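You operate a simulated robot arm through the tools that you are given. There is no shell and no other tool. Be economical: measure what you need, move in short steps, check, and stop when the job is done.

Carry out the task below with a simulated two-armed robot. There is one attempt and no reset: what you move stays moved.

Task
Hold the paste jar, screw its cap on, then put jar and grey spreader in the sink drawer.
Fine: both stand upright; drawer shut at the end. Set down upright: paste jar, grey spreader. Where these are worked on the way, their far stop is far enough and under half their travel is too little: sink drawer.
Where things are to end (x, y in the base frame): paste jar within 6 cm of [41, 10]; grey spreader within 6 cm of [39, -1].

The check looks at the end state, three seconds after you hand in, the way a careful person would. Anything else that was tipped, shoved, dropped, spilled or broken makes it a failure. Lids that push on must go on centred and level and be pressed home; caps that screw on are set level and turned clockwise until they are tight.

Robot
Two 7-joint arms with two-finger parallel grippers on one trunk, on a base that drives. Base frame: it is fixed to the floor where the robot stands at the start and does not move with it; the origin is under the middle of the robot, x ahead of it, y to its left, z up; the surface under the hand at the start is at about z = 80. Units: cm, degrees, N and s.
The left shoulder is at the start at [4.3, 14.5, 112.6], the right one opposite. With the tool pointing down near the work surface each hand reaches from about 10 to 64 cm from the robot's upright axis, wherever it stands, measured 20 degrees to its own side. Places, roughly: inside of the sink drawer [50, 10, 60]; sink drawer [40, 10, 60]. Payload 1.57 kg a hand.
The TCP of each hand is the grasp point between the finger pads, 3 cm short of the fingertips. In the tool frame z runs along the fingers and y along their closing line. Largest opening 8 cm; finger width 1.7, thickness 1.2; the body of the gripper, 4 by 8.2 cm, starts 8 cm behind the TCP.
Orientation is told as [roll, pitch, yaw] about the base's x, y, z axes, in that order, counted from this pose: with the fingers straight down and closing along the base's y, the tool's x points along the base's -x, its y along +y and its z along -z.

Tools
- The arms move only by the tool step_arm. It takes "left_targets", "right_targets" or both (then of equal length, played together; a hand with none holds still); each is a list of rows, each a list of 7 numbers: the shift along the base's x, y, z in cm, then the turn, a rotation vector about the base's x, y, z in rad, then the finger opening in cm, from 0 to 8. In form: [[tx, ty, tz, ax, ay, az, jaw], ...]. A call has 1 to 8 rows; each row shifts and turns the commanded pose from where the row before left it. Rows are played at 5 a second. More than 5 cm and 8.6 degrees between two rows, or a gripper value outside its range, and nothing of the call is played. A pose out of reach is approached as far as the arm can. The call stops where the force on the tool passes 40 N (or 10 N more than at its start, if that is more) or the arm is blocked; 0.2 s more then pass. The fingers move at their own pace (about 15.3 cm/s each) and stop on an object; they squeeze with about 23 N. The grip force told is the motor's: it shows also when the fingers shut on nothing. Time passes only in rows, and 0.2 s behind the last, so rows that do not move let the fingers close. It gives the time, the measured TCP pose, the force on the tool (base axes), the opening and the grip force at its end, in the units of the frame above (readings bear some noise), with the torque about the TCP (base axes, N m) and any sound that the robot's microphone picked up.
- Cameras (640 x 400 px; columns grow to the right, rows downward): "scene" is now at [7.84, 2.71, 131.89]; the picture's right is [0.21, -0.98, 0.02], its down [-0.87, -0.19, -0.46] and it looks along [0.45, 0.08, -0.89] (base axes); focal length 214 px, centre (320, 200). "left" rides on the left gripper at [7.2, 0.7, -12.2] in its tool frame; the picture's right is [-0.09, 1.00, 0.00], its down [-0.84, -0.08, -0.54] and it looks along [-0.54, -0.05, 0.84] (tool axes); focal length 238 px, centre (320, 200). "right" rides on the right gripper at [7.2, -0.7, -12.2] in its tool frame; the picture's right is [0.09, 1.00, 0.00], its down [-0.84, 0.08, -0.54] and it looks along [-0.54, 0.05, 0.84] (tool axes); focal length 238 px, centre (320, 200). There is no depth. A picture from a camera that has moved, and an enlarged one, comes with that camera's place and axes in the base frame and with its lens.
- camera(camera): a new picture of that camera. The clock stands still meanwhile.
- move_column(by): slides the trunk up (or, below 0, down) by that many cm; the arms and the scene camera ride with it, the base frame stays. It gives what a move gives, with no picture.
- roll_base(legs): drives the robot by 1 to 6 legs, each [ahead, left, turn to the left] in cm, cm and degrees, along the robot's own axes; the way and the turn of a leg run together, so that a leg with both is an arc; at most 150 cm and 180 degrees a leg. The arms and the cameras ride along, it lands a little off, and it stops where it bumps. It gives what a move gives.
- turn_head(pan, tilt): turns the head with the scene camera to pan (to the left, within 86 degrees either way) and tilt (down, from -29 to 69), counted from straight ahead of the robot. It gives what a move gives.
- inspect(camera, box): a new picture of the part [left, top, right, bottom] of that camera's present view, enlarged. The clock stands still meanwhile.
- finish_job(): hands the job in; it is judged then, once.

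Work in short steps. Places have to be worked out from the pictures, the camera data and where the tool is seen: move nearer, look again, correct. Check each grasp and each placing, and mend what went wrong. You have 120 turns and 100 pictures in all, those below and enlarged ones among them. Open the grippers and draw the arms clear of the work before you hand the job in, unless the task says otherwise; then end with one line.

The tools are called after "Call:" as a command line: name --argument value ..., lists and objects as JSON in quotes. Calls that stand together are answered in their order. step_arm: Moves the arms, as the interface text tells. Its arguments: {"type":"object","properties":{"left_targets":{"type":"array","items":{"type":"array","items":{"type":"number"}}},"right_targets":{"type":"array","items":{"type":"array","items":{"type":"number"}}}},"required":[]} The other tools are called the same way: move_column (by) slides the trunk up or down; roll_base (legs) drives the base; turn_head (pan, tilt) turns the head that bears the scene camera; camera (camera) takes a picture; inspect (camera, box) takes an enlarged picture of a part of a camera's view; finish_job () hands the job in.

At the start:

```text
time_s: 0.0
left_tcp_pos: [39.19, 35.07, 112.15]
left_tool_rot: [-0.7, -1.6, -0.2]
left_ft_force: [0.1, 0.5, -0.2]
left_torque: [0.02, -0.03, 0.04]
left_finger_gap: 8.01
left_gripper_force: 0.1
right_tcp_pos: [40.23, -4.85, 111.29]
right_tool_rot: [-0.6, -1.6, -0.1]
right_ft_force: [0.5, -0.3, 0.1]
right_torque: [0.03, 0.0, -0.02]
right_finger_gap: 7.98
right_gripper_force: 0.0
trunk travel left (down, up): [-70.0, 24.0]
robot x, y, heading: [-0.31, -0.03, -0.1]
head pan, tilt: [12.1, 64.1]
```

scene: 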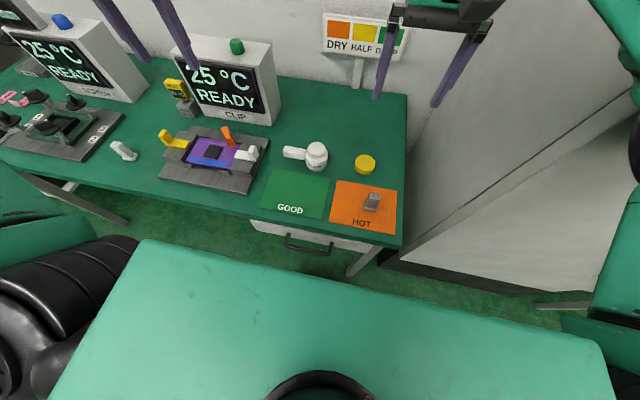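
right: 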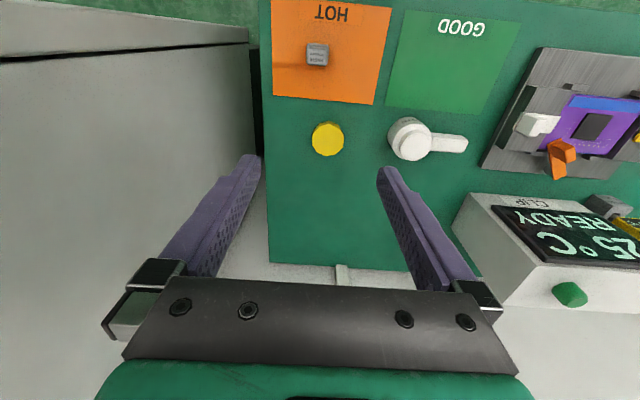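
left: 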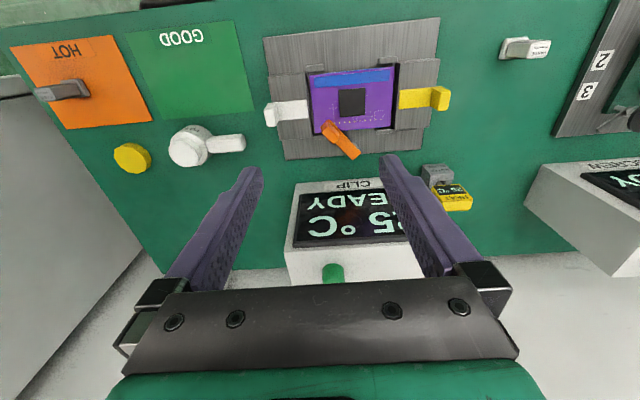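

I start by looking more closely at the work area: the jar with something lying beside it, the yellow cap, the grey spreader and the drawer.

Call:
inspect --camera "scene" --box '[240, 120, 420, 290]'

Call:
inspect --camera "right" --box '[260, 0, 500, 180]'

```text
2.35 times, centred on (330, 205) of scene
camera zoom: at [7.84, 2.71, 131.89], right [0.21, -0.98, 0.02], down [-0.87, -0.19, -0.46], along [0.45, 0.08, -0.89], focal length 505 px, centre (296, 188)
```

zoom: 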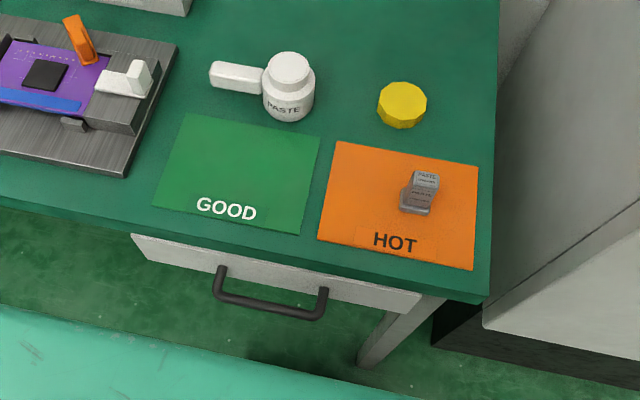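

```text
2.22 times, centred on (380, 90) of right
camera zoom: at [32.74, -5.26, 123.4], right [-0.09, 1.0, -0.01], down [0.82, 0.08, 0.56], along [0.56, 0.04, -0.83], focal length 530 px, centre (187, 444)
```

zoom: 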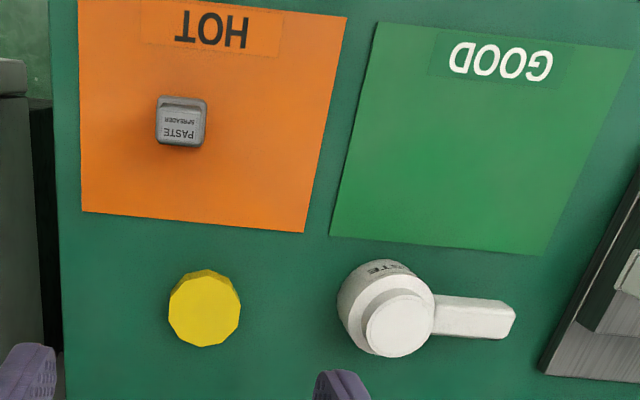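

Triangulating both views: jar neck top is about [45.4, 10.6, 87] with its handle toward +y, the cap about [46.6, -3, 84], and the spreader top about [34, -6, 88]. I bring the left hand toward the jar handle, yawing -90, and the right hand toward the cap, yawing +90.

Call:
step_arm --left_targets '[[0.6, -1.2, -1.2, 0, 0, -0.145, 8], [0.6, -1.2, -1.2, 0, 0, -0.145, 8], [0.6, -1.2, -1.2, 0, 0, -0.145, 8], [0.6, -1.2, -1.2, 0, 0, -0.145, 8], [0.6, -1.2, -1.2, 0, 0, -0.145, 8], [0.6, -1.2, -1.2, 0, 0, -0.145, 8], [0.6, -1.2, -1.2, 0, 0, -0.145, 8], [0.6, -1.2, -1.2, 0, 0, -0.145, 8]]' --right_targets '[[0.6, 0.2, -1, 0, 0, 0.145, 8], [0.6, 0.2, -1, 0, 0, 0.145, 8], [0.6, 0.2, -1, 0, 0, 0.145, 8], [0.6, 0.2, -1, 0, 0, 0.145, 8], [0.6, 0.2, -1, 0, 0, 0.145, 8], [0.6, 0.2, -1, 0, 0, 0.145, 8], [0.6, 0.2, -1, 0, 0, 0.145, 8], [0.6, 0.2, -1, 0, 0, 0.145, 8]]'

Call:
step_arm --left_targets '[[0.4, 0, -1, 0, 0, -0.136, 8], [0.4, 0, -1, 0, 0, -0.136, 8], [0.4, 0, -1, 0, 0, -0.136, 8]]' --right_targets '[[0.4, 0, -1, 0, 0, 0.136, 8], [0.4, 0, -1, 0, 0, 0.136, 8], [0.4, 0, -1, 0, 0, 0.136, 8]]'

Call:
camera --camera "left"

Call:
camera --camera "right"

```text
time_s: 2.0
left_tcp_pos: [44.27, 24.52, 102.73]
left_tool_rot: [1.2, -1.3, -67.6]
left_ft_force: [0.1, 0.3, -0.4]
left_torque: [0.01, 0.0, 0.02]
left_finger_gap: 7.99
left_gripper_force: 0.1
right_tcp_pos: [44.89, -3.97, 103.62]
right_tool_rot: [-2.0, -0.2, 65.8]
right_ft_force: [-0.1, -0.2, 0.2]
right_torque: [-0.01, -0.01, -0.01]
right_finger_gap: 8.01
right_gripper_force: 0.1
trunk travel left (down, up): [-70.0, 24.0]
robot x, y, heading: [-0.49, 0.23, -0.9]
head pan, tilt: [12.1, 64.1]
stopped in row 8 (left hand): the arm was blocked; the commanded pose is now the measured one
```

```text
time_s: 3.0
left_tcp_pos: [45.63, 24.32, 99.87]
left_tool_rot: [1.5, -0.7, -91.0]
left_ft_force: [0.2, -0.4, -0.1]
left_torque: [0.02, 0.02, -0.02]
left_finger_gap: 7.99
left_gripper_force: 0.1
right_tcp_pos: [45.98, -4.22, 100.58]
right_tool_rot: [-1.8, 0.6, 89.2]
right_ft_force: [-0.1, -0.2, 0.7]
right_torque: [0.01, 0.01, -0.04]
right_finger_gap: 7.99
right_gripper_force: 0.0
trunk travel left (down, up): [-70.0, 24.0]
robot x, y, heading: [-0.29, -0.04, -0.9]
head pan, tilt: [12.1, 64.1]
stopped in row 3 (left hand): the arm was blocked; the commanded pose is now the measured one
```

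```text
94 pictures are left
camera left: at [46.12, 31.58, 112.01], right [0.99, -0.11, 0.03], down [-0.11, -0.83, 0.55], along [-0.04, -0.55, -0.84], focal length 238 px, centre (320, 200)
```

left: 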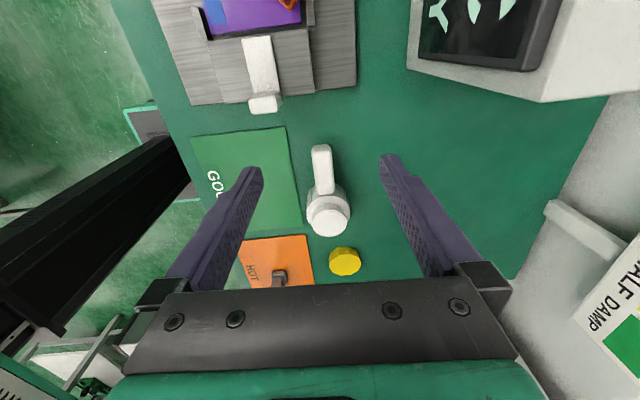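

```text
93 pictures are left
camera right: at [46.24, -11.18, 112.92], right [-1.0, -0.08, -0.03], down [-0.08, 0.84, 0.53], along [-0.01, 0.53, -0.85], focal length 238 px, centre (320, 200)
```

right: 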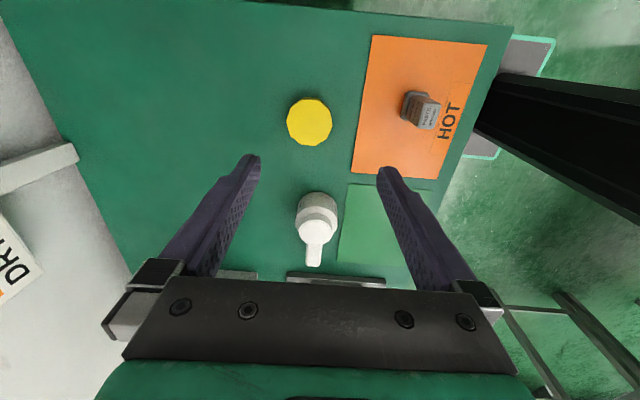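

Pictures show both hands roughly over their targets. I lower the left hand toward the handle with a slight tilt, and the right toward the cap, then look again closer.

Call:
step_arm --left_targets '[[0, -1.5, -2, -0.06, 0, 0, 8], [0, -1.5, -2, -0.06, 0, 0, 8], [0, -1.5, -2, -0.06, 0, 0, 8], [0, -1, -2, -0.06, 0, 0, 8]]' --right_targets '[[0.3, 0.1, -2, 0, 0, 0, 8], [0.3, 0.1, -2, 0, 0, 0, 8], [0.3, 0.1, -2, 0, 0, 0, 8], [0.2, 0.1, -2, 0, 0, 0, 8]]'

Call:
camera --camera "left"

Call:
camera --camera "right"

Call:
camera --camera "scene"

```text
time_s: 4.2
left_tcp_pos: [45.95, 18.28, 92.05]
left_tool_rot: [1.9, -14.1, -91.2]
left_ft_force: [0.5, -1.2, 0.3]
left_torque: [0.04, -0.03, 0.02]
left_finger_gap: 8.0
left_gripper_force: 0.1
right_tcp_pos: [47.41, -4.21, 92.76]
right_tool_rot: [-1.9, 0.2, 89.0]
right_ft_force: [0.4, 1.1, -0.8]
right_torque: [0.02, 0.02, 0.02]
right_finger_gap: 7.99
right_gripper_force: 0.1
trunk travel left (down, up): [-70.0, 24.0]
robot x, y, heading: [0.09, -0.04, -1.0]
head pan, tilt: [12.1, 64.1]
stopped in row 4 (left hand): the arm was blocked; the commanded pose is now the measured one
```

```text
92 pictures are left
camera left: at [46.38, 28.34, 102.09], right [0.99, -0.1, 0.05], down [-0.11, -0.68, 0.73], along [-0.04, -0.73, -0.68], focal length 238 px, centre (320, 200)
```

left: 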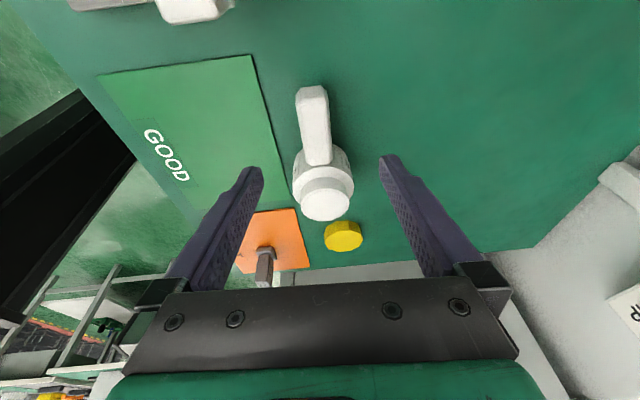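

```text
91 pictures are left
camera right: at [47.74, -11.23, 105.04], right [-1.0, -0.08, -0.03], down [-0.08, 0.84, 0.54], along [-0.01, 0.54, -0.84], focal length 238 px, centre (320, 200)
```

right: 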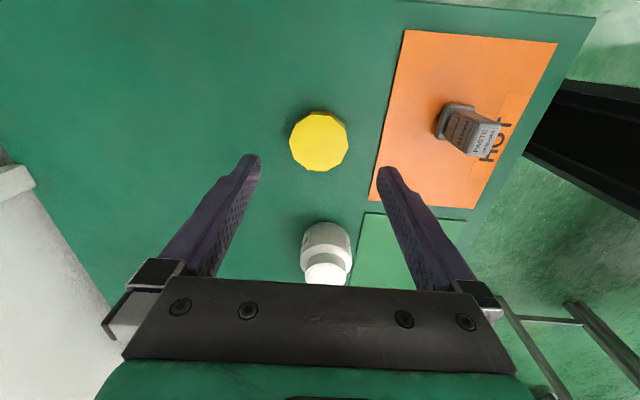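

```text
90 pictures are left
camera scene: at [7.72, 1.72, 131.87], right [0.19, -0.98, 0.01], down [-0.87, -0.18, -0.46], along [0.45, 0.08, -0.89], focal length 214 px, centre (320, 200)
```

scene: 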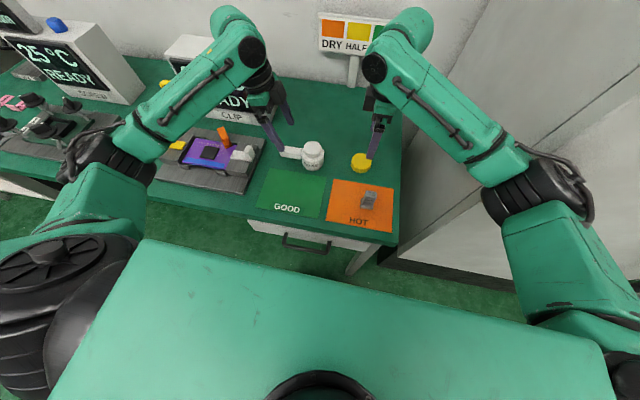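

The cap is centred under the right hand and the handle under the left. I lower the left onto the handle and the right to just above cap grasp height, then check.

Call:
step_arm --left_targets '[[-0.1, 0, -2, 0, 0, 0, 8], [-0.1, 0, -2, 0, 0, 0, 8], [-0.1, 0, -2, 0, 0, 0, 8], [0, 0, -1.2, 0, 0, 0, 8]]' --right_targets '[[0, 0, -2, 0, 0, 0, 8], [0, 0, -2, 0, 0, 0, 8], [0, 0, -1.5, 0, 0, 0, 8], [0, 0, -1, 0, 0, 0, 8]]'

Call:
camera --camera "left"

Call:
camera --camera "right"

Call:
inspect --camera "scene" --box '[250, 80, 410, 180]'

```text
time_s: 5.2
left_tcp_pos: [46.34, 18.57, 84.66]
left_tool_rot: [1.4, -14.0, -91.1]
left_ft_force: [-0.1, -0.6, 1.5]
left_torque: [0.0, -0.04, -0.02]
left_finger_gap: 7.99
left_gripper_force: 0.2
right_tcp_pos: [48.25, -4.16, 85.62]
right_tool_rot: [-1.4, 0.1, 89.3]
right_ft_force: [0.7, 0.5, 0.5]
right_torque: [0.01, -0.03, -0.01]
right_finger_gap: 7.98
right_gripper_force: 0.1
trunk travel left (down, up): [-70.0, 24.0]
robot x, y, heading: [-0.35, 0.1, -0.6]
head pan, tilt: [12.1, 64.1]
```

```text
89 pictures are left
camera left: at [46.86, 28.39, 94.68], right [0.99, -0.1, 0.05], down [-0.1, -0.68, 0.73], along [-0.04, -0.73, -0.69], focal length 238 px, centre (320, 200)
```

left: 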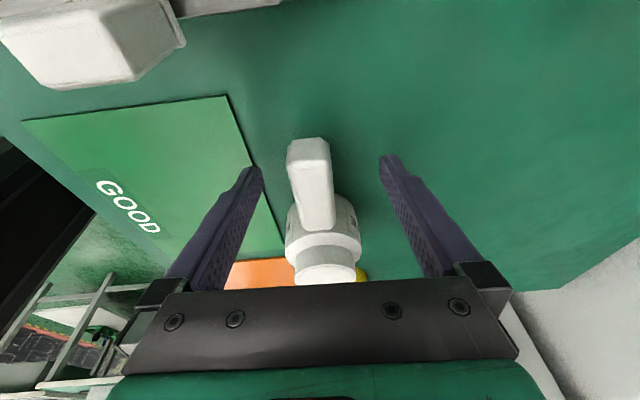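

```text
88 pictures are left
camera right: at [48.7, -11.19, 97.98], right [-1.0, -0.08, -0.02], down [-0.08, 0.84, 0.54], along [-0.02, 0.54, -0.84], focal length 238 px, centre (320, 200)
```

right: 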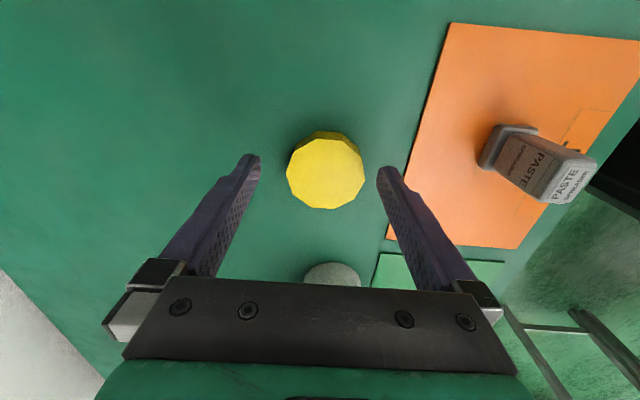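

```text
4.00 times, centred on (330, 130) of scene
camera zoom: at [8.67, 1.57, 131.84], right [0.2, -0.98, 0.01], down [-0.87, -0.18, -0.45], along [0.45, 0.08, -0.89], focal length 858 px, centre (280, 480)
```

zoom: 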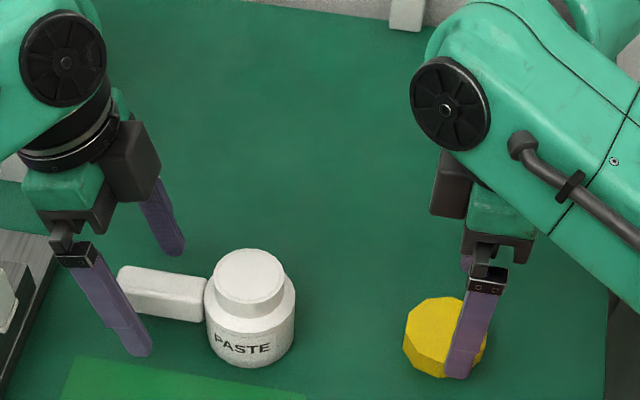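

The left hand needs a -0.65 cm shift in x to centre on the handle, and the right hand -0.4 in x for the cap. I shift, lower both to grip height, and close them.

Call:
step_arm --left_targets '[[-0.35, 0, -0.2, 0, 0, 0, 8], [-0.3, 0, -0.4, 0, 0, 0, 8], [0, 0, -0.4, 0, 0, 0, 8]]' --right_targets '[[-0.4, 0, -0.4, 0, 0, 0, 8], [0, 0, -0.4, 0, 0, 0, 8], [0, 0, -0.4, 0, 0, 0, 8]]'

Call:
step_arm --left_targets '[[0, 0, 0, 0, 0, 0, 2], [0, 0, 0, 0, 0, 0, 1], [0, 0, 0, 0, 0, 0, 1]]' --right_targets '[[0, 0, 0, 0, 0, 0, 5], [0, 0, 0, 0, 0, 0, 4], [0, 0, 0, 0, 0, 0, 4]]'

Call:
camera --camera "left"

Call:
camera --camera "right"

Call:
inspect --camera "scene" --box '[250, 80, 410, 180]'

```text
time_s: 6.0
left_tcp_pos: [45.99, 18.6, 83.46]
left_tool_rot: [1.2, -14.1, -91.0]
left_ft_force: [-7.8, 2.2, 15.2]
left_torque: [0.08, 1.04, -0.11]
left_finger_gap: 7.97
left_gripper_force: 0.1
right_tcp_pos: [48.12, -4.17, 84.06]
right_tool_rot: [-1.1, 0.1, 89.3]
right_ft_force: [0.1, 0.0, -0.2]
right_torque: [0.01, -0.01, -0.02]
right_finger_gap: 8.0
right_gripper_force: 0.1
trunk travel left (down, up): [-70.0, 24.0]
robot x, y, heading: [-0.02, 0.04, -0.4]
head pan, tilt: [12.1, 64.1]
```

```text
time_s: 6.3
left_tcp_pos: [45.73, 18.4, 83.32]
left_tool_rot: [0.6, -13.9, -91.1]
left_ft_force: [0.5, 1.2, 1.1]
left_torque: [-0.01, 0.0, 0.02]
left_finger_gap: 2.59
left_gripper_force: 3.3
right_tcp_pos: [48.24, -4.11, 84.34]
right_tool_rot: [-1.0, 0.0, 89.4]
right_ft_force: [-3.8, 1.7, 7.6]
right_torque: [0.06, 0.29, -0.01]
right_finger_gap: 5.88
right_gripper_force: 23.3
trunk travel left (down, up): [-70.0, 24.0]
robot x, y, heading: [0.21, 0.06, -0.9]
head pan, tilt: [12.1, 64.1]
stopped in row 1 (left hand): the force on the tool passed its limit at 50 N (the readings are from after the stop); the commanded pose is now the measured one
```

```text
86 pictures are left
camera left: at [46.39, 28.38, 93.4], right [0.99, -0.11, 0.03], down [-0.1, -0.68, 0.73], along [-0.06, -0.73, -0.69], focal length 238 px, centre (320, 200)
```

left: 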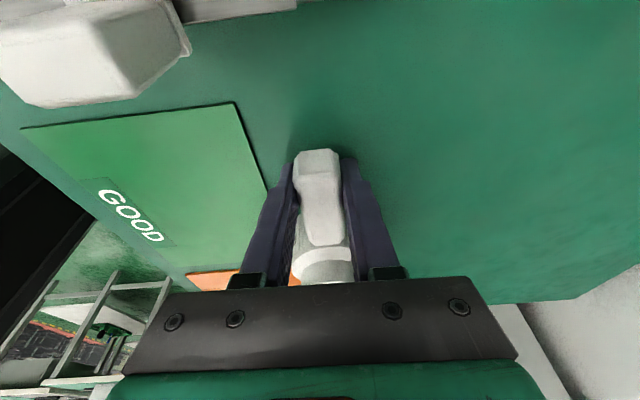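

```text
85 pictures are left
camera right: at [48.64, -11.16, 96.5], right [-1.0, -0.08, -0.02], down [-0.08, 0.84, 0.54], along [-0.03, 0.54, -0.84], focal length 238 px, centre (320, 200)
```

right: 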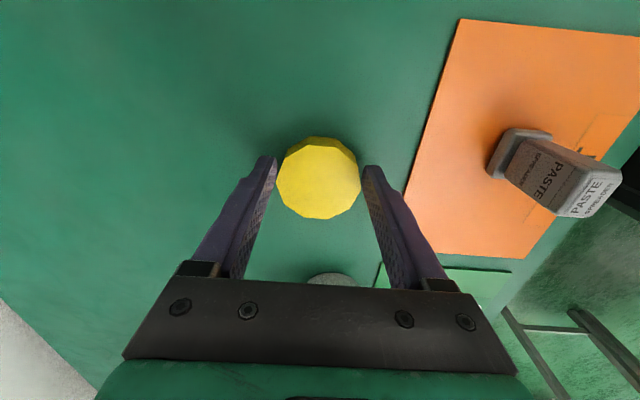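

```text
4.00 times, centred on (330, 130) of scene
camera zoom: at [9.23, 1.54, 131.79], right [0.2, -0.98, 0.01], down [-0.88, -0.18, -0.45], along [0.44, 0.08, -0.89], focal length 858 px, centre (280, 480)
```

zoom: 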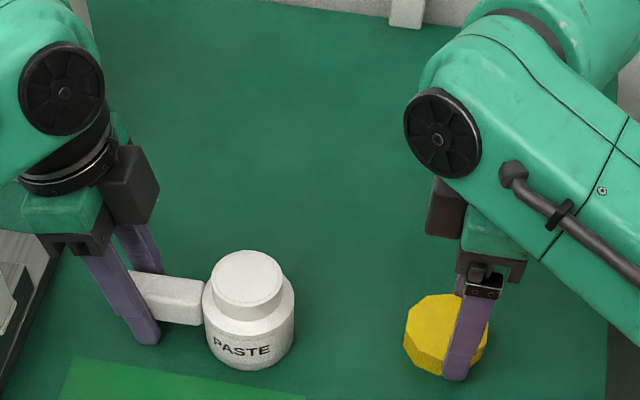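

The left fingertips touched the table lightly. I lift left by 0.4 and finish closing both.

Call:
step_arm --left_targets '[[0, 0, 0.4, 0, 0, 0, 2.6], [0, 0, 0, 0, 0, 0, 1], [0, 0, 0, 0, 0, 0, 1], [0, 0, 0, 0, 0, 0, 1]]' --right_targets '[[0, 0, 0, 0, 0, 0, 4], [0, 0, 0, 0, 0, 0, 4], [0, 0, 0, 0, 0, 0, 4], [0, 0, 0, 0, 0, 0, 4]]'

Call:
inspect --camera "scene" --box '[250, 80, 410, 180]'

```text
time_s: 7.3
left_tcp_pos: [45.68, 18.56, 83.77]
left_tool_rot: [0.6, -13.9, -91.0]
left_ft_force: [0.0, -0.3, 0.1]
left_torque: [0.09, 0.0, 0.01]
left_finger_gap: 2.57
left_gripper_force: 23.0
right_tcp_pos: [48.2, -4.12, 84.21]
right_tool_rot: [-1.1, 0.1, 89.4]
right_ft_force: [-1.6, -0.3, 14.4]
right_torque: [0.06, 0.16, 0.03]
right_finger_gap: 5.86
right_gripper_force: 22.6
trunk travel left (down, up): [-70.0, 24.0]
robot x, y, heading: [-0.25, 0.12, -0.3]
head pan, tilt: [12.1, 64.1]
```

```text
4.00 times, centred on (330, 130) of scene
camera zoom: at [9.17, 1.49, 131.8], right [0.2, -0.98, 0.01], down [-0.87, -0.18, -0.45], along [0.44, 0.09, -0.89], focal length 858 px, centre (280, 480)
```

zoom: 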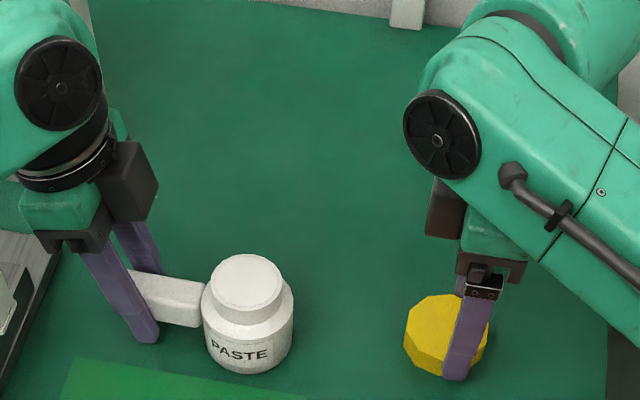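

Both are held firmly. I lift the cap straight up to z≈100 so the right camera sees the held cap and the jar neck together.

Call:
step_arm --right_targets '[[0, 0, 2, 0, 0, 0, 4], [0, 0, 3, 0, 0, 0, 4], [-0.4, 0, 4, 0, 0, 0, 4], [-0.8, 0, 4, 0, 0, 0, 4], [-0.8, 0, 3, 0, 0, 0, 4], [0, 0, 0, 0, 0, 0, 4]]'

Call:
inspect --camera "right" --box '[220, 120, 420, 290]'

Call:
inspect --camera "scene" --box '[250, 80, 410, 180]'

```text
time_s: 8.9
left_tcp_pos: [44.55, 18.73, 84.2]
left_tool_rot: [1.1, -14.2, -91.4]
left_ft_force: [-0.1, 0.2, -1.1]
left_torque: [0.07, 0.03, -0.02]
left_finger_gap: 2.59
left_gripper_force: 23.3
right_tcp_pos: [44.27, -3.66, 100.3]
right_tool_rot: [-1.0, 0.3, 89.3]
right_ft_force: [0.1, 0.0, -0.2]
right_torque: [-0.01, 0.01, -0.01]
right_finger_gap: 5.87
right_gripper_force: 22.7
trunk travel left (down, up): [-70.0, 24.0]
robot x, y, heading: [-0.38, -0.09, -0.7]
head pan, tilt: [12.1, 64.1]
stopped in row 6 (right hand): the arm was blocked; the commanded pose is now the measured one
```

```text
2.35 times, centred on (320, 205) of right
camera zoom: at [44.71, -10.65, 112.53], right [-1.0, -0.08, -0.02], down [-0.08, 0.84, 0.54], along [-0.03, 0.54, -0.84], focal length 561 px, centre (320, 188)
```

zoom: 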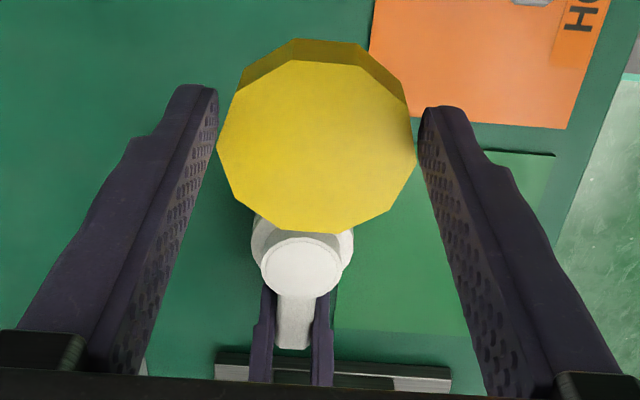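

```text
4.00 times, centred on (330, 130) of scene
camera zoom: at [7.63, 1.89, 132.02], right [0.2, -0.98, 0.01], down [-0.87, -0.18, -0.46], along [0.45, 0.08, -0.89], focal length 858 px, centre (280, 480)
```

zoom: 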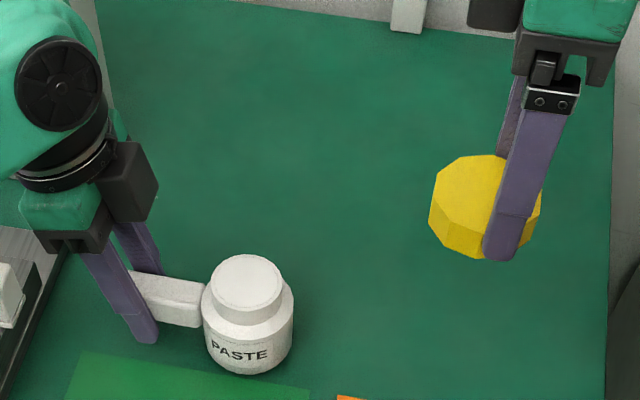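

Pose readings share a common wobble, so I use relative measures: the jar neck is about +14.4 cm in y from the cap with x nearly equal. I move partway (+7.5, down 4) and re-measure with the right camera.

Call:
step_arm --right_targets '[[0, 2, -1, 0, 0, 0, 4], [0, 2, -1, 0, 0, 0, 4], [0, 2, -1, 0, 0, 0, 4], [0, 1.5, -1, 0, 0, 0, 4], [0, 0, 0, 0, 0, 0, 4]]'

Call:
inspect --camera "right" --box '[220, 120, 420, 290]'

Call:
inspect --camera "scene" --box '[250, 80, 410, 180]'

Call:
camera --camera "left"

```text
time_s: 10.3
left_tcp_pos: [46.94, 18.58, 83.7]
left_tool_rot: [0.7, -14.1, -90.8]
left_ft_force: [-0.7, -1.4, -1.0]
left_torque: [0.13, -0.02, 0.0]
left_finger_gap: 2.55
left_gripper_force: 23.0
right_tcp_pos: [46.92, 4.26, 95.01]
right_tool_rot: [0.3, 0.0, 89.8]
right_ft_force: [-0.5, -1.2, 0.0]
right_torque: [0.04, -0.06, -0.02]
right_finger_gap: 5.86
right_gripper_force: 23.3
trunk travel left (down, up): [-70.0, 24.0]
robot x, y, heading: [-0.37, 0.58, -0.0]
head pan, tilt: [12.1, 64.1]
stopped in row 5 (left hand): the force on the tool passed its limit at 57 N (the readings are from after the stop); the commanded pose is now the measured one
```

```text
2.35 times, centred on (320, 205) of right
camera zoom: at [47.7, -2.87, 107.16], right [-1.0, -0.09, 0.0], down [-0.07, 0.84, 0.54], along [-0.05, 0.54, -0.84], focal length 561 px, centre (320, 188)
```

zoom: 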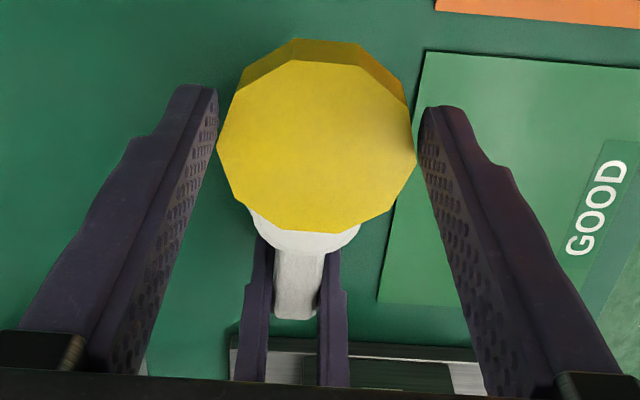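

```text
4.00 times, centred on (330, 130) of scene
camera zoom: at [10.92, 1.5, 131.63], right [0.2, -0.98, 0.0], down [-0.88, -0.18, -0.44], along [0.43, 0.09, -0.9], focal length 858 px, centre (280, 480)
```

zoom: 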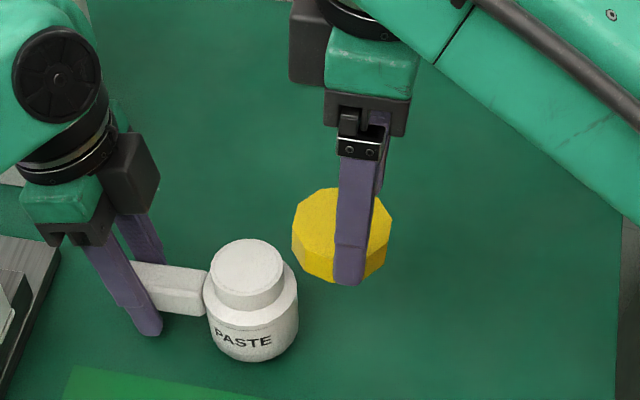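

```text
78 pictures are left
camera left: at [47.56, 28.6, 93.76], right [0.99, -0.1, 0.03], down [-0.09, -0.68, 0.73], along [-0.05, -0.73, -0.68], focal length 238 px, centre (320, 200)
```

left: 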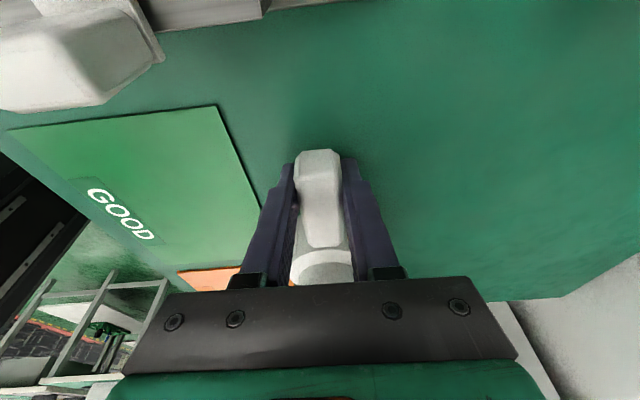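

I need to know how the cap sits in the fingers (height and offset), so I zoom in on it from the scene camera.

Call:
inspect --camera "scene" --box '[295, 110, 359, 160]'

Call:
inspect --camera "right" --box '[265, 120, 375, 240]'

```text
8.00 times, centred on (327, 135) of scene
camera zoom: at [10.92, 1.5, 131.63], right [0.2, -0.98, 0.0], down [-0.88, -0.18, -0.44], along [0.43, 0.09, -0.9], focal length 1716 px, centre (264, 720)
```

zoom: 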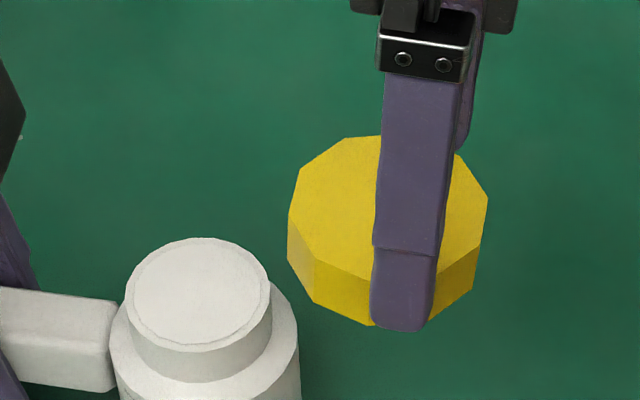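

```text
3.33 times, centred on (320, 180) of right
camera zoom: at [47.7, -2.87, 107.16], right [-1.0, -0.09, 0.0], down [-0.07, 0.84, 0.54], along [-0.05, 0.54, -0.84], focal length 794 px, centre (320, 267)
```

zoom: 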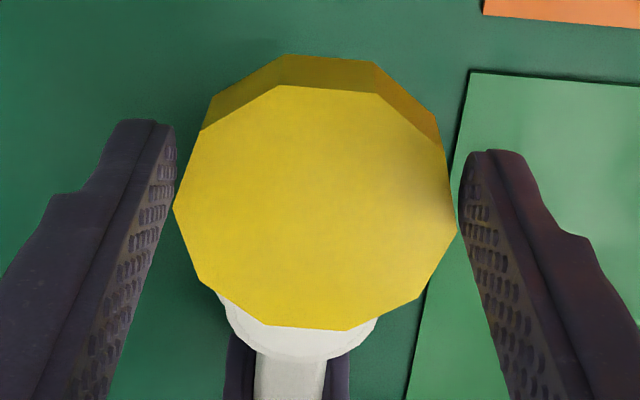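

Both views agree: the cap sits at about [47.0, 5.2] (0.9 cm toward +y in the fingers), its top 2.5 below the TCP, and the neck is at [47.0, 11.15]. I move the right hand +5.95 in y and check.

Call:
step_arm --right_targets '[[0, 1.2, 0, 0, 0, 0, 4], [0, 1.2, 0, 0, 0, 0, 4], [0, 1.2, 0, 0, 0, 0, 4], [0, 1.2, 0, 0, 0, 0, 4], [0, 1.15, 0, 0, 0, 0, 4], [0, 0, 0, 0, 0, 0, 4], [0, 0, 0, 0, 0, 0, 4]]'

Call:
inspect --camera "scene" --box '[270, 110, 350, 172]'

Call:
camera --camera "right"

Call:
camera --camera "left"

```text
time_s: 11.9
left_tcp_pos: [47.13, 18.84, 83.6]
left_tool_rot: [0.5, -14.2, -90.9]
left_ft_force: [-0.3, 0.1, -1.2]
left_torque: [0.04, -0.02, 0.01]
left_finger_gap: 2.58
left_gripper_force: 23.1
right_tcp_pos: [47.08, 10.4, 94.77]
right_tool_rot: [0.4, -0.1, 89.9]
right_ft_force: [0.7, -0.5, -0.6]
right_torque: [0.06, -0.02, 0.01]
right_finger_gap: 5.86
right_gripper_force: 23.5
trunk travel left (down, up): [-70.0, 24.0]
robot x, y, heading: [0.1, 0.39, -0.3]
head pan, tilt: [12.1, 64.1]
```

```text
6.45 times, centred on (310, 141) of scene
camera zoom: at [11.25, 1.74, 131.65], right [0.2, -0.98, 0.0], down [-0.88, -0.18, -0.44], along [0.43, 0.09, -0.9], focal length 1384 px, centre (384, 581)
```

zoom: 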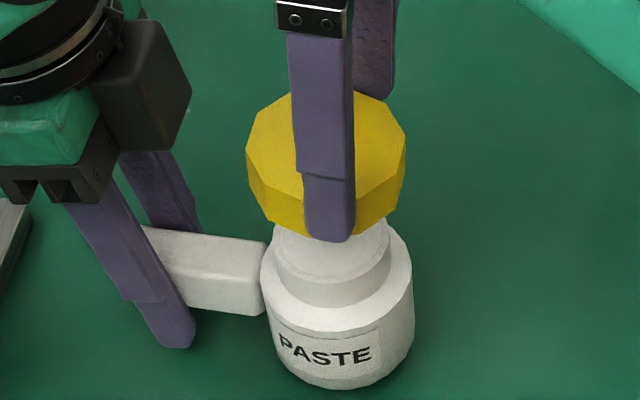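

```text
74 pictures are left
camera right: at [47.9, 3.31, 107.05], right [-1.0, -0.09, 0.01], down [-0.07, 0.84, 0.54], along [-0.06, 0.54, -0.84], focal length 238 px, centre (320, 200)
```

right: 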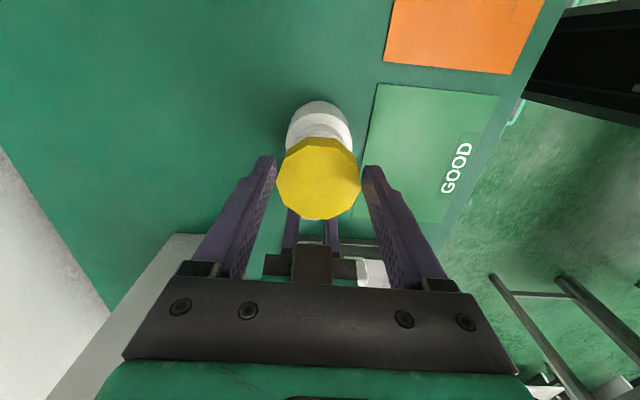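

```text
73 pictures are left
camera left: at [47.79, 28.77, 93.63], right [0.99, -0.1, 0.03], down [-0.09, -0.68, 0.73], along [-0.05, -0.73, -0.68], focal length 238 px, centre (320, 200)
```

left: 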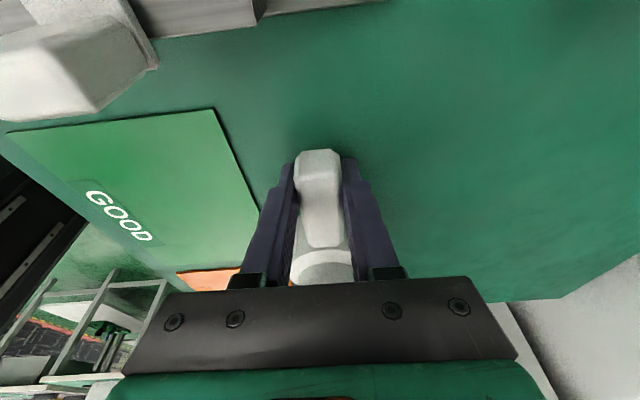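

Cap and neck line up in both views (within ~0.2 cm). I lower the cap gently, in small rows, to contact.

Call:
step_arm --right_targets '[[0.1, 0, -0.8, 0, 0, 0, 4], [0, 0, -0.8, 0, 0, 0, 4], [0, 0, -0.5, 0, 0, 0, 4], [0, 0, -0.3, 0, 0, 0, 4], [0, 0, -0.3, 0, 0, 0, 4], [0, 0, 0, 0, 0, 0, 4]]'

Call:
inspect --camera "scene" --box '[270, 110, 350, 172]'

```text
time_s: 13.3
left_tcp_pos: [47.16, 18.72, 83.58]
left_tool_rot: [0.4, -14.3, -90.9]
left_ft_force: [-0.4, -0.4, -1.3]
left_torque: [0.1, -0.01, 0.0]
left_finger_gap: 2.56
left_gripper_force: 23.4
right_tcp_pos: [47.22, 10.34, 92.14]
right_tool_rot: [0.5, 0.0, 90.0]
right_ft_force: [-0.1, -0.5, 0.4]
right_torque: [-0.01, -0.03, 0.0]
right_finger_gap: 5.85
right_gripper_force: 23.2
trunk travel left (down, up): [-70.0, 24.0]
robot x, y, heading: [0.24, 0.01, -0.5]
head pan, tilt: [12.1, 64.1]
```

```text
6.45 times, centred on (310, 141) of scene
camera zoom: at [11.26, 1.74, 131.65], right [0.2, -0.98, 0.0], down [-0.88, -0.18, -0.44], along [0.43, 0.09, -0.9], focal length 1384 px, centre (384, 581)
```

zoom: 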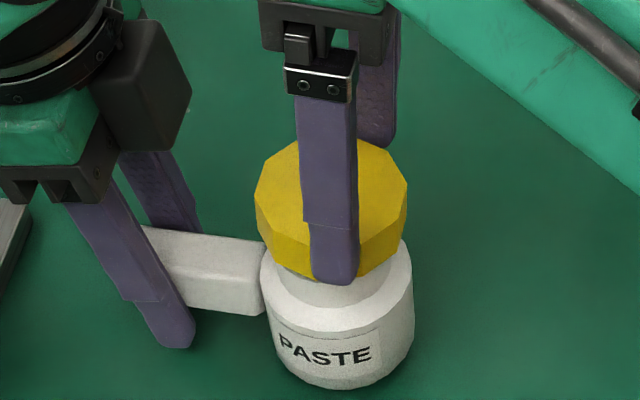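

Still free and well aligned. I nudge +0.15 x, +0.1 y and go on down in small steps.

Call:
step_arm --right_targets '[[0.15, 0.1, -0.2, 0, 0, 0, 4], [0, 0, -0.2, 0, 0, 0, 4], [0, 0, -0.2, 0, 0, 0, 4], [0, 0, -0.2, 0, 0, 0, 4]]'

Call:
step_arm --right_targets '[[0, 0, -0.2, 0, 0, 0, 4], [0, 0, -0.15, 0, 0, 0, 4]]'

Call:
inspect --camera "scene" --box '[270, 110, 350, 172]'

```text
time_s: 14.3
left_tcp_pos: [47.18, 18.71, 83.59]
left_tool_rot: [0.5, -14.2, -90.8]
left_ft_force: [-0.2, 0.1, -1.7]
left_torque: [0.06, -0.04, -0.01]
left_finger_gap: 2.56
left_gripper_force: 23.4
right_tcp_pos: [47.25, 10.42, 91.31]
right_tool_rot: [0.6, 0.0, 89.9]
right_ft_force: [1.3, -0.5, 0.3]
right_torque: [0.01, 0.01, 0.01]
right_finger_gap: 5.86
right_gripper_force: 22.5
trunk travel left (down, up): [-70.0, 24.0]
robot x, y, heading: [0.23, 0.38, -0.3]
head pan, tilt: [12.1, 64.1]
```

```text
time_s: 14.9
left_tcp_pos: [47.16, 18.75, 83.62]
left_tool_rot: [0.4, -14.3, -91.0]
left_ft_force: [-0.4, -0.4, -1.3]
left_torque: [0.08, -0.01, 0.01]
left_finger_gap: 2.56
left_gripper_force: 22.4
right_tcp_pos: [47.23, 10.35, 90.84]
right_tool_rot: [0.5, 0.0, 89.9]
right_ft_force: [0.5, 0.7, -0.1]
right_torque: [0.03, 0.01, -0.02]
right_finger_gap: 5.87
right_gripper_force: 22.8
trunk travel left (down, up): [-70.0, 24.0]
robot x, y, heading: [0.11, 0.72, -0.2]
head pan, tilt: [12.1, 64.1]
```

```text
6.45 times, centred on (310, 141) of scene
camera zoom: at [11.26, 1.74, 131.65], right [0.2, -0.98, 0.0], down [-0.88, -0.18, -0.44], along [0.43, 0.09, -0.9], focal length 1384 px, centre (384, 581)
```

zoom: 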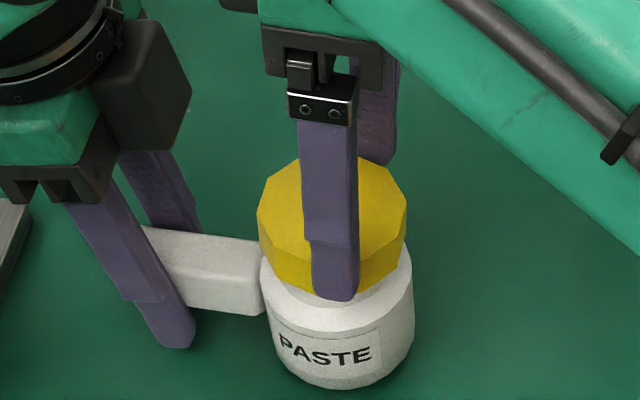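

No contact force yet, and the cap rim is now around the neck's top edge. I continue down.

Call:
step_arm --right_targets '[[0, 0, -0.15, 0, 0, 0, 4], [0, 0, -0.15, 0, 0, 0, 4], [0, 0, -0.15, 0, 0, 0, 4]]'

Call:
step_arm --right_targets '[[0, 0, -0.15, 0, 0, 0, 4], [0, 0, -0.15, 0, 0, 0, 4]]'

```text
time_s: 15.7
left_tcp_pos: [47.15, 18.84, 83.73]
left_tool_rot: [0.6, -14.3, -90.7]
left_ft_force: [1.1, 1.8, -2.1]
left_torque: [0.15, 0.02, 0.08]
left_finger_gap: 2.58
left_gripper_force: 22.8
right_tcp_pos: [47.31, 10.47, 90.46]
right_tool_rot: [0.5, 0.1, 89.9]
right_ft_force: [-1.1, -1.7, 0.2]
right_torque: [-0.07, 0.08, 0.01]
right_finger_gap: 5.86
right_gripper_force: 23.1
trunk travel left (down, up): [-70.0, 24.0]
robot x, y, heading: [0.45, 0.4, -0.3]
head pan, tilt: [12.1, 64.1]
```

```text
time_s: 16.3
left_tcp_pos: [47.08, 18.72, 83.67]
left_tool_rot: [0.4, -14.2, -90.8]
left_ft_force: [2.1, 2.8, -1.9]
left_torque: [0.2, 0.0, 0.21]
left_finger_gap: 2.58
left_gripper_force: 22.8
right_tcp_pos: [47.44, 10.52, 90.23]
right_tool_rot: [0.3, 0.0, 90.0]
right_ft_force: [-2.0, -3.4, 2.1]
right_torque: [-0.18, 0.18, 0.01]
right_finger_gap: 5.84
right_gripper_force: 23.8
trunk travel left (down, up): [-70.0, 24.0]
robot x, y, heading: [0.18, 0.31, -0.3]
head pan, tilt: [12.1, 64.1]
```

Light side contact: the neck pushes the cap toward -x/-y. I correct by about -0.15 each and press on.

Call:
step_arm --right_targets '[[-0.12, -0.12, 0, 0, 0, 0, 4], [0, 0, -0.15, 0, 0, 0, 4], [0, 0, -0.1, 0, 0, 0, 4]]'

Call:
inspect --camera "scene" --box '[270, 110, 350, 172]'

```text
time_s: 17.1
left_tcp_pos: [47.13, 18.61, 83.57]
left_tool_rot: [0.4, -14.4, -90.8]
left_ft_force: [6.5, 4.1, -13.1]
left_torque: [0.31, 0.05, 0.51]
left_finger_gap: 2.61
left_gripper_force: 22.8
right_tcp_pos: [47.38, 10.29, 90.06]
right_tool_rot: [0.4, -0.1, 89.8]
right_ft_force: [-7.3, -4.1, 11.5]
right_torque: [0.46, 0.43, 0.08]
right_finger_gap: 5.84
right_gripper_force: 23.1
trunk travel left (down, up): [-70.0, 24.0]
robot x, y, heading: [0.09, 0.46, -0.1]
head pan, tilt: [12.1, 64.1]
```

```text
6.45 times, centred on (310, 141) of scene
camera zoom: at [11.26, 1.75, 131.65], right [0.2, -0.98, 0.0], down [-0.88, -0.18, -0.44], along [0.43, 0.09, -0.9], focal length 1384 px, centre (384, 581)
```

zoom: 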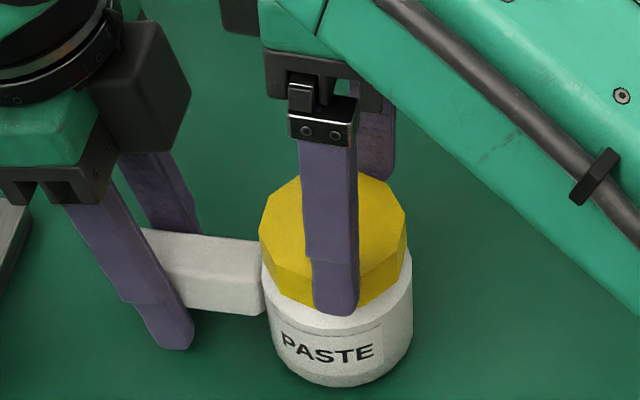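

The cap is over the neck and resting. I release it so it settles, recentre the hand over it (+0.85 y, 0.7 lower), and look.

Call:
step_arm --right_targets '[[-0.15, 0, 0, 0, 0, 0, 4], [0, 0, 0, 0, 0, 0, 7], [0, 0.4, 0, 0, 0, 0, 7], [0, 0.45, -0.3, 0, 0, 0, 7], [0, 0, -0.4, 0, 0, 0, 7]]'

Call:
inspect --camera "scene" --box '[270, 110, 350, 172]'

Call:
inspect --camera "right" --box '[220, 120, 420, 290]'

```text
time_s: 18.3
left_tcp_pos: [47.19, 18.71, 83.64]
left_tool_rot: [0.5, -14.4, -90.9]
left_ft_force: [0.1, -0.1, -0.8]
left_torque: [0.09, -0.01, -0.03]
left_finger_gap: 2.58
left_gripper_force: 22.9
right_tcp_pos: [47.14, 11.22, 89.39]
right_tool_rot: [0.5, 0.0, 89.9]
right_ft_force: [-0.6, 0.3, 0.5]
right_torque: [0.01, -0.01, 0.01]
right_finger_gap: 7.03
right_gripper_force: 0.1
trunk travel left (down, up): [-70.0, 24.0]
robot x, y, heading: [-0.12, 0.15, -0.2]
head pan, tilt: [12.1, 64.1]
```

```text
6.45 times, centred on (310, 141) of scene
camera zoom: at [11.27, 1.73, 131.65], right [0.2, -0.98, 0.0], down [-0.88, -0.18, -0.44], along [0.43, 0.09, -0.9], focal length 1384 px, centre (384, 581)
```

zoom: 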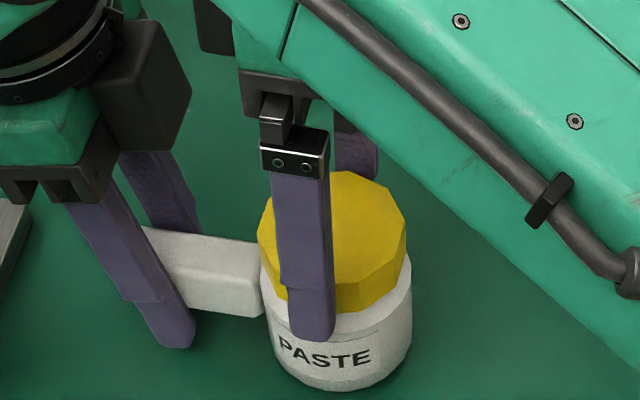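

```text
2.35 times, centred on (320, 205) of right
camera zoom: at [47.89, 4.08, 101.55], right [-1.0, -0.09, 0.01], down [-0.07, 0.84, 0.54], along [-0.06, 0.54, -0.84], focal length 561 px, centre (320, 188)
```

zoom: 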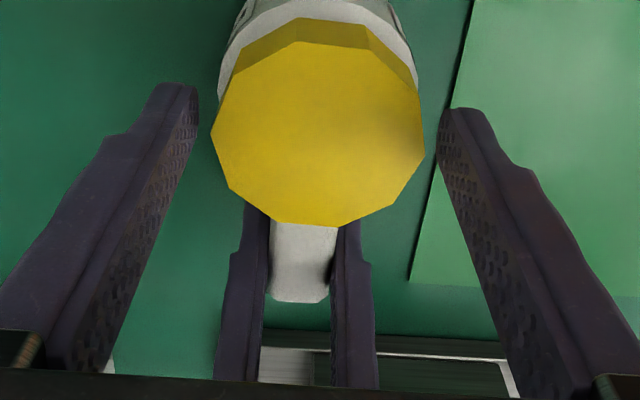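

Hand is centred on the cap, which sits level. I lower 0.4, grip, and begin turning clockwise with a slight downward feed.

Call:
step_arm --right_targets '[[0, 0, -0.4, 0, 0, 0, 7], [0, 0, 0, 0, 0, 0, 4], [0, 0, 0, 0, 0, 0, 4], [0, 0, -0.03, 0, 0, -0.1, 4], [0, 0, -0.03, 0, 0, -0.12, 4], [0, 0, -0.03, 0, 0, -0.12, 4], [0, 0, -0.03, 0, 0, -0.12, 4], [0, 0, 0, 0, 0, 0, 4]]'

Call:
step_arm --right_targets '[[0, 0, -0.02, 0, 0, -0.13, 4], [0, 0, -0.02, 0, 0, -0.13, 4], [0, 0, -0.02, 0, 0, -0.13, 4], [0, 0, -0.02, 0, 0, -0.13, 4], [0, 0, -0.02, 0, 0, -0.13, 4], [0, 0, -0.02, 0, 0, -0.13, 4], [0, 0, -0.02, 0, 0, -0.13, 4], [0, 0, 0, 0, 0, 0, 4]]'

Call:
inspect --camera "scene" --box '[270, 110, 350, 172]'

```text
time_s: 20.1
left_tcp_pos: [47.14, 18.84, 83.56]
left_tool_rot: [0.3, -14.2, -90.8]
left_ft_force: [2.0, 2.1, -8.8]
left_torque: [0.5, 0.25, 0.15]
left_finger_gap: 2.56
left_gripper_force: 23.0
right_tcp_pos: [47.03, 11.19, 88.81]
right_tool_rot: [0.5, 0.0, 63.4]
right_ft_force: [-1.2, -2.3, 7.1]
right_torque: [-0.03, -0.17, 0.01]
right_finger_gap: 5.85
right_gripper_force: 23.0
trunk travel left (down, up): [-70.0, 24.0]
robot x, y, heading: [0.27, 0.52, -0.2]
head pan, tilt: [12.1, 64.1]
```

```text
time_s: 21.9
left_tcp_pos: [47.02, 18.83, 83.71]
left_tool_rot: [0.7, -14.3, -90.9]
left_ft_force: [7.1, -11.3, 8.3]
left_torque: [-0.37, -0.3, 0.55]
left_finger_gap: 2.75
left_gripper_force: 23.2
right_tcp_pos: [47.67, 10.13, 88.29]
right_tool_rot: [-0.3, 0.2, 10.1]
right_ft_force: [-11.1, 11.5, -2.9]
right_torque: [0.01, 0.69, 0.03]
right_finger_gap: 5.84
right_gripper_force: 23.0
trunk travel left (down, up): [-70.0, 24.0]
robot x, y, heading: [0.48, 0.32, -0.4]
head pan, tilt: [12.1, 64.1]
```

```text
6.45 times, centred on (310, 141) of scene
camera zoom: at [11.08, 1.72, 131.67], right [0.2, -0.98, 0.0], down [-0.88, -0.18, -0.44], along [0.43, 0.09, -0.9], focal length 1384 px, centre (384, 581)
```

zoom: 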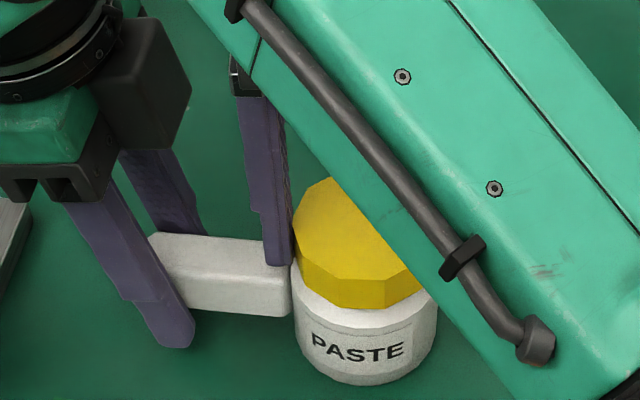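

The right hand drifted about 1 cm toward -y and 0.6 +x while turning, dragging the jar within the left grip. I move it back gently and check the response.

Call:
step_arm --right_targets '[[-0.1, 0.2, 0, 0, 0, 0, 4], [-0.15, 0.25, 0, 0, 0, 0, 4], [-0.15, 0.25, 0, 0, 0, 0, 4], [-0.1, 0.2, 0, 0, 0, 0, 4], [0, 0, 0, 0, 0, 0, 4]]'

Call:
inspect --camera "scene" --box '[270, 110, 350, 172]'

Call:
camera --camera "right"

```text
time_s: 23.1
left_tcp_pos: [47.13, 18.9, 83.45]
left_tool_rot: [0.3, -14.2, -90.7]
left_ft_force: [4.9, 15.7, -4.1]
left_torque: [0.14, 0.03, 0.44]
left_finger_gap: 2.69
left_gripper_force: 22.5
right_tcp_pos: [47.38, 11.12, 88.47]
right_tool_rot: [-0.7, -0.1, 10.3]
right_ft_force: [-5.5, -15.6, 3.3]
right_torque: [-0.58, 0.18, -0.05]
right_finger_gap: 5.84
right_gripper_force: 22.7
trunk travel left (down, up): [-70.0, 24.0]
robot x, y, heading: [0.23, 0.7, -0.6]
head pan, tilt: [12.1, 64.1]
```

```text
6.45 times, centred on (310, 141) of scene
camera zoom: at [11.27, 1.75, 131.65], right [0.2, -0.98, 0.0], down [-0.88, -0.18, -0.44], along [0.43, 0.09, -0.9], focal length 1384 px, centre (384, 581)
```

zoom: 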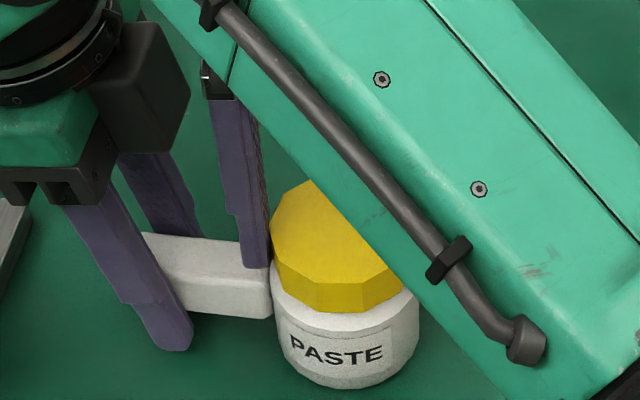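

```text
65 pictures are left
camera right: at [40.43, 9.26, 100.7], right [-0.27, 0.96, -0.01], down [0.81, 0.23, 0.54], along [0.53, 0.14, -0.84], focal length 238 px, centre (320, 200)
```

right: 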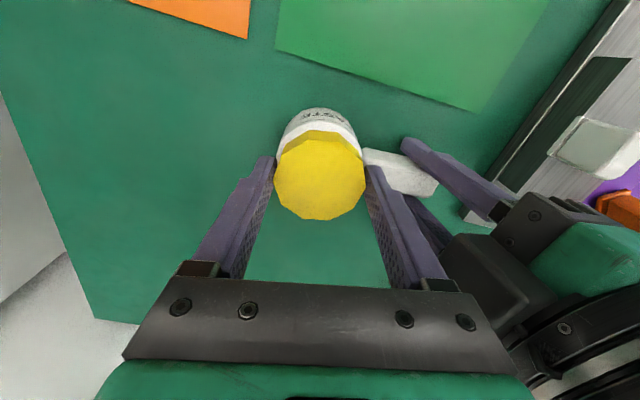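

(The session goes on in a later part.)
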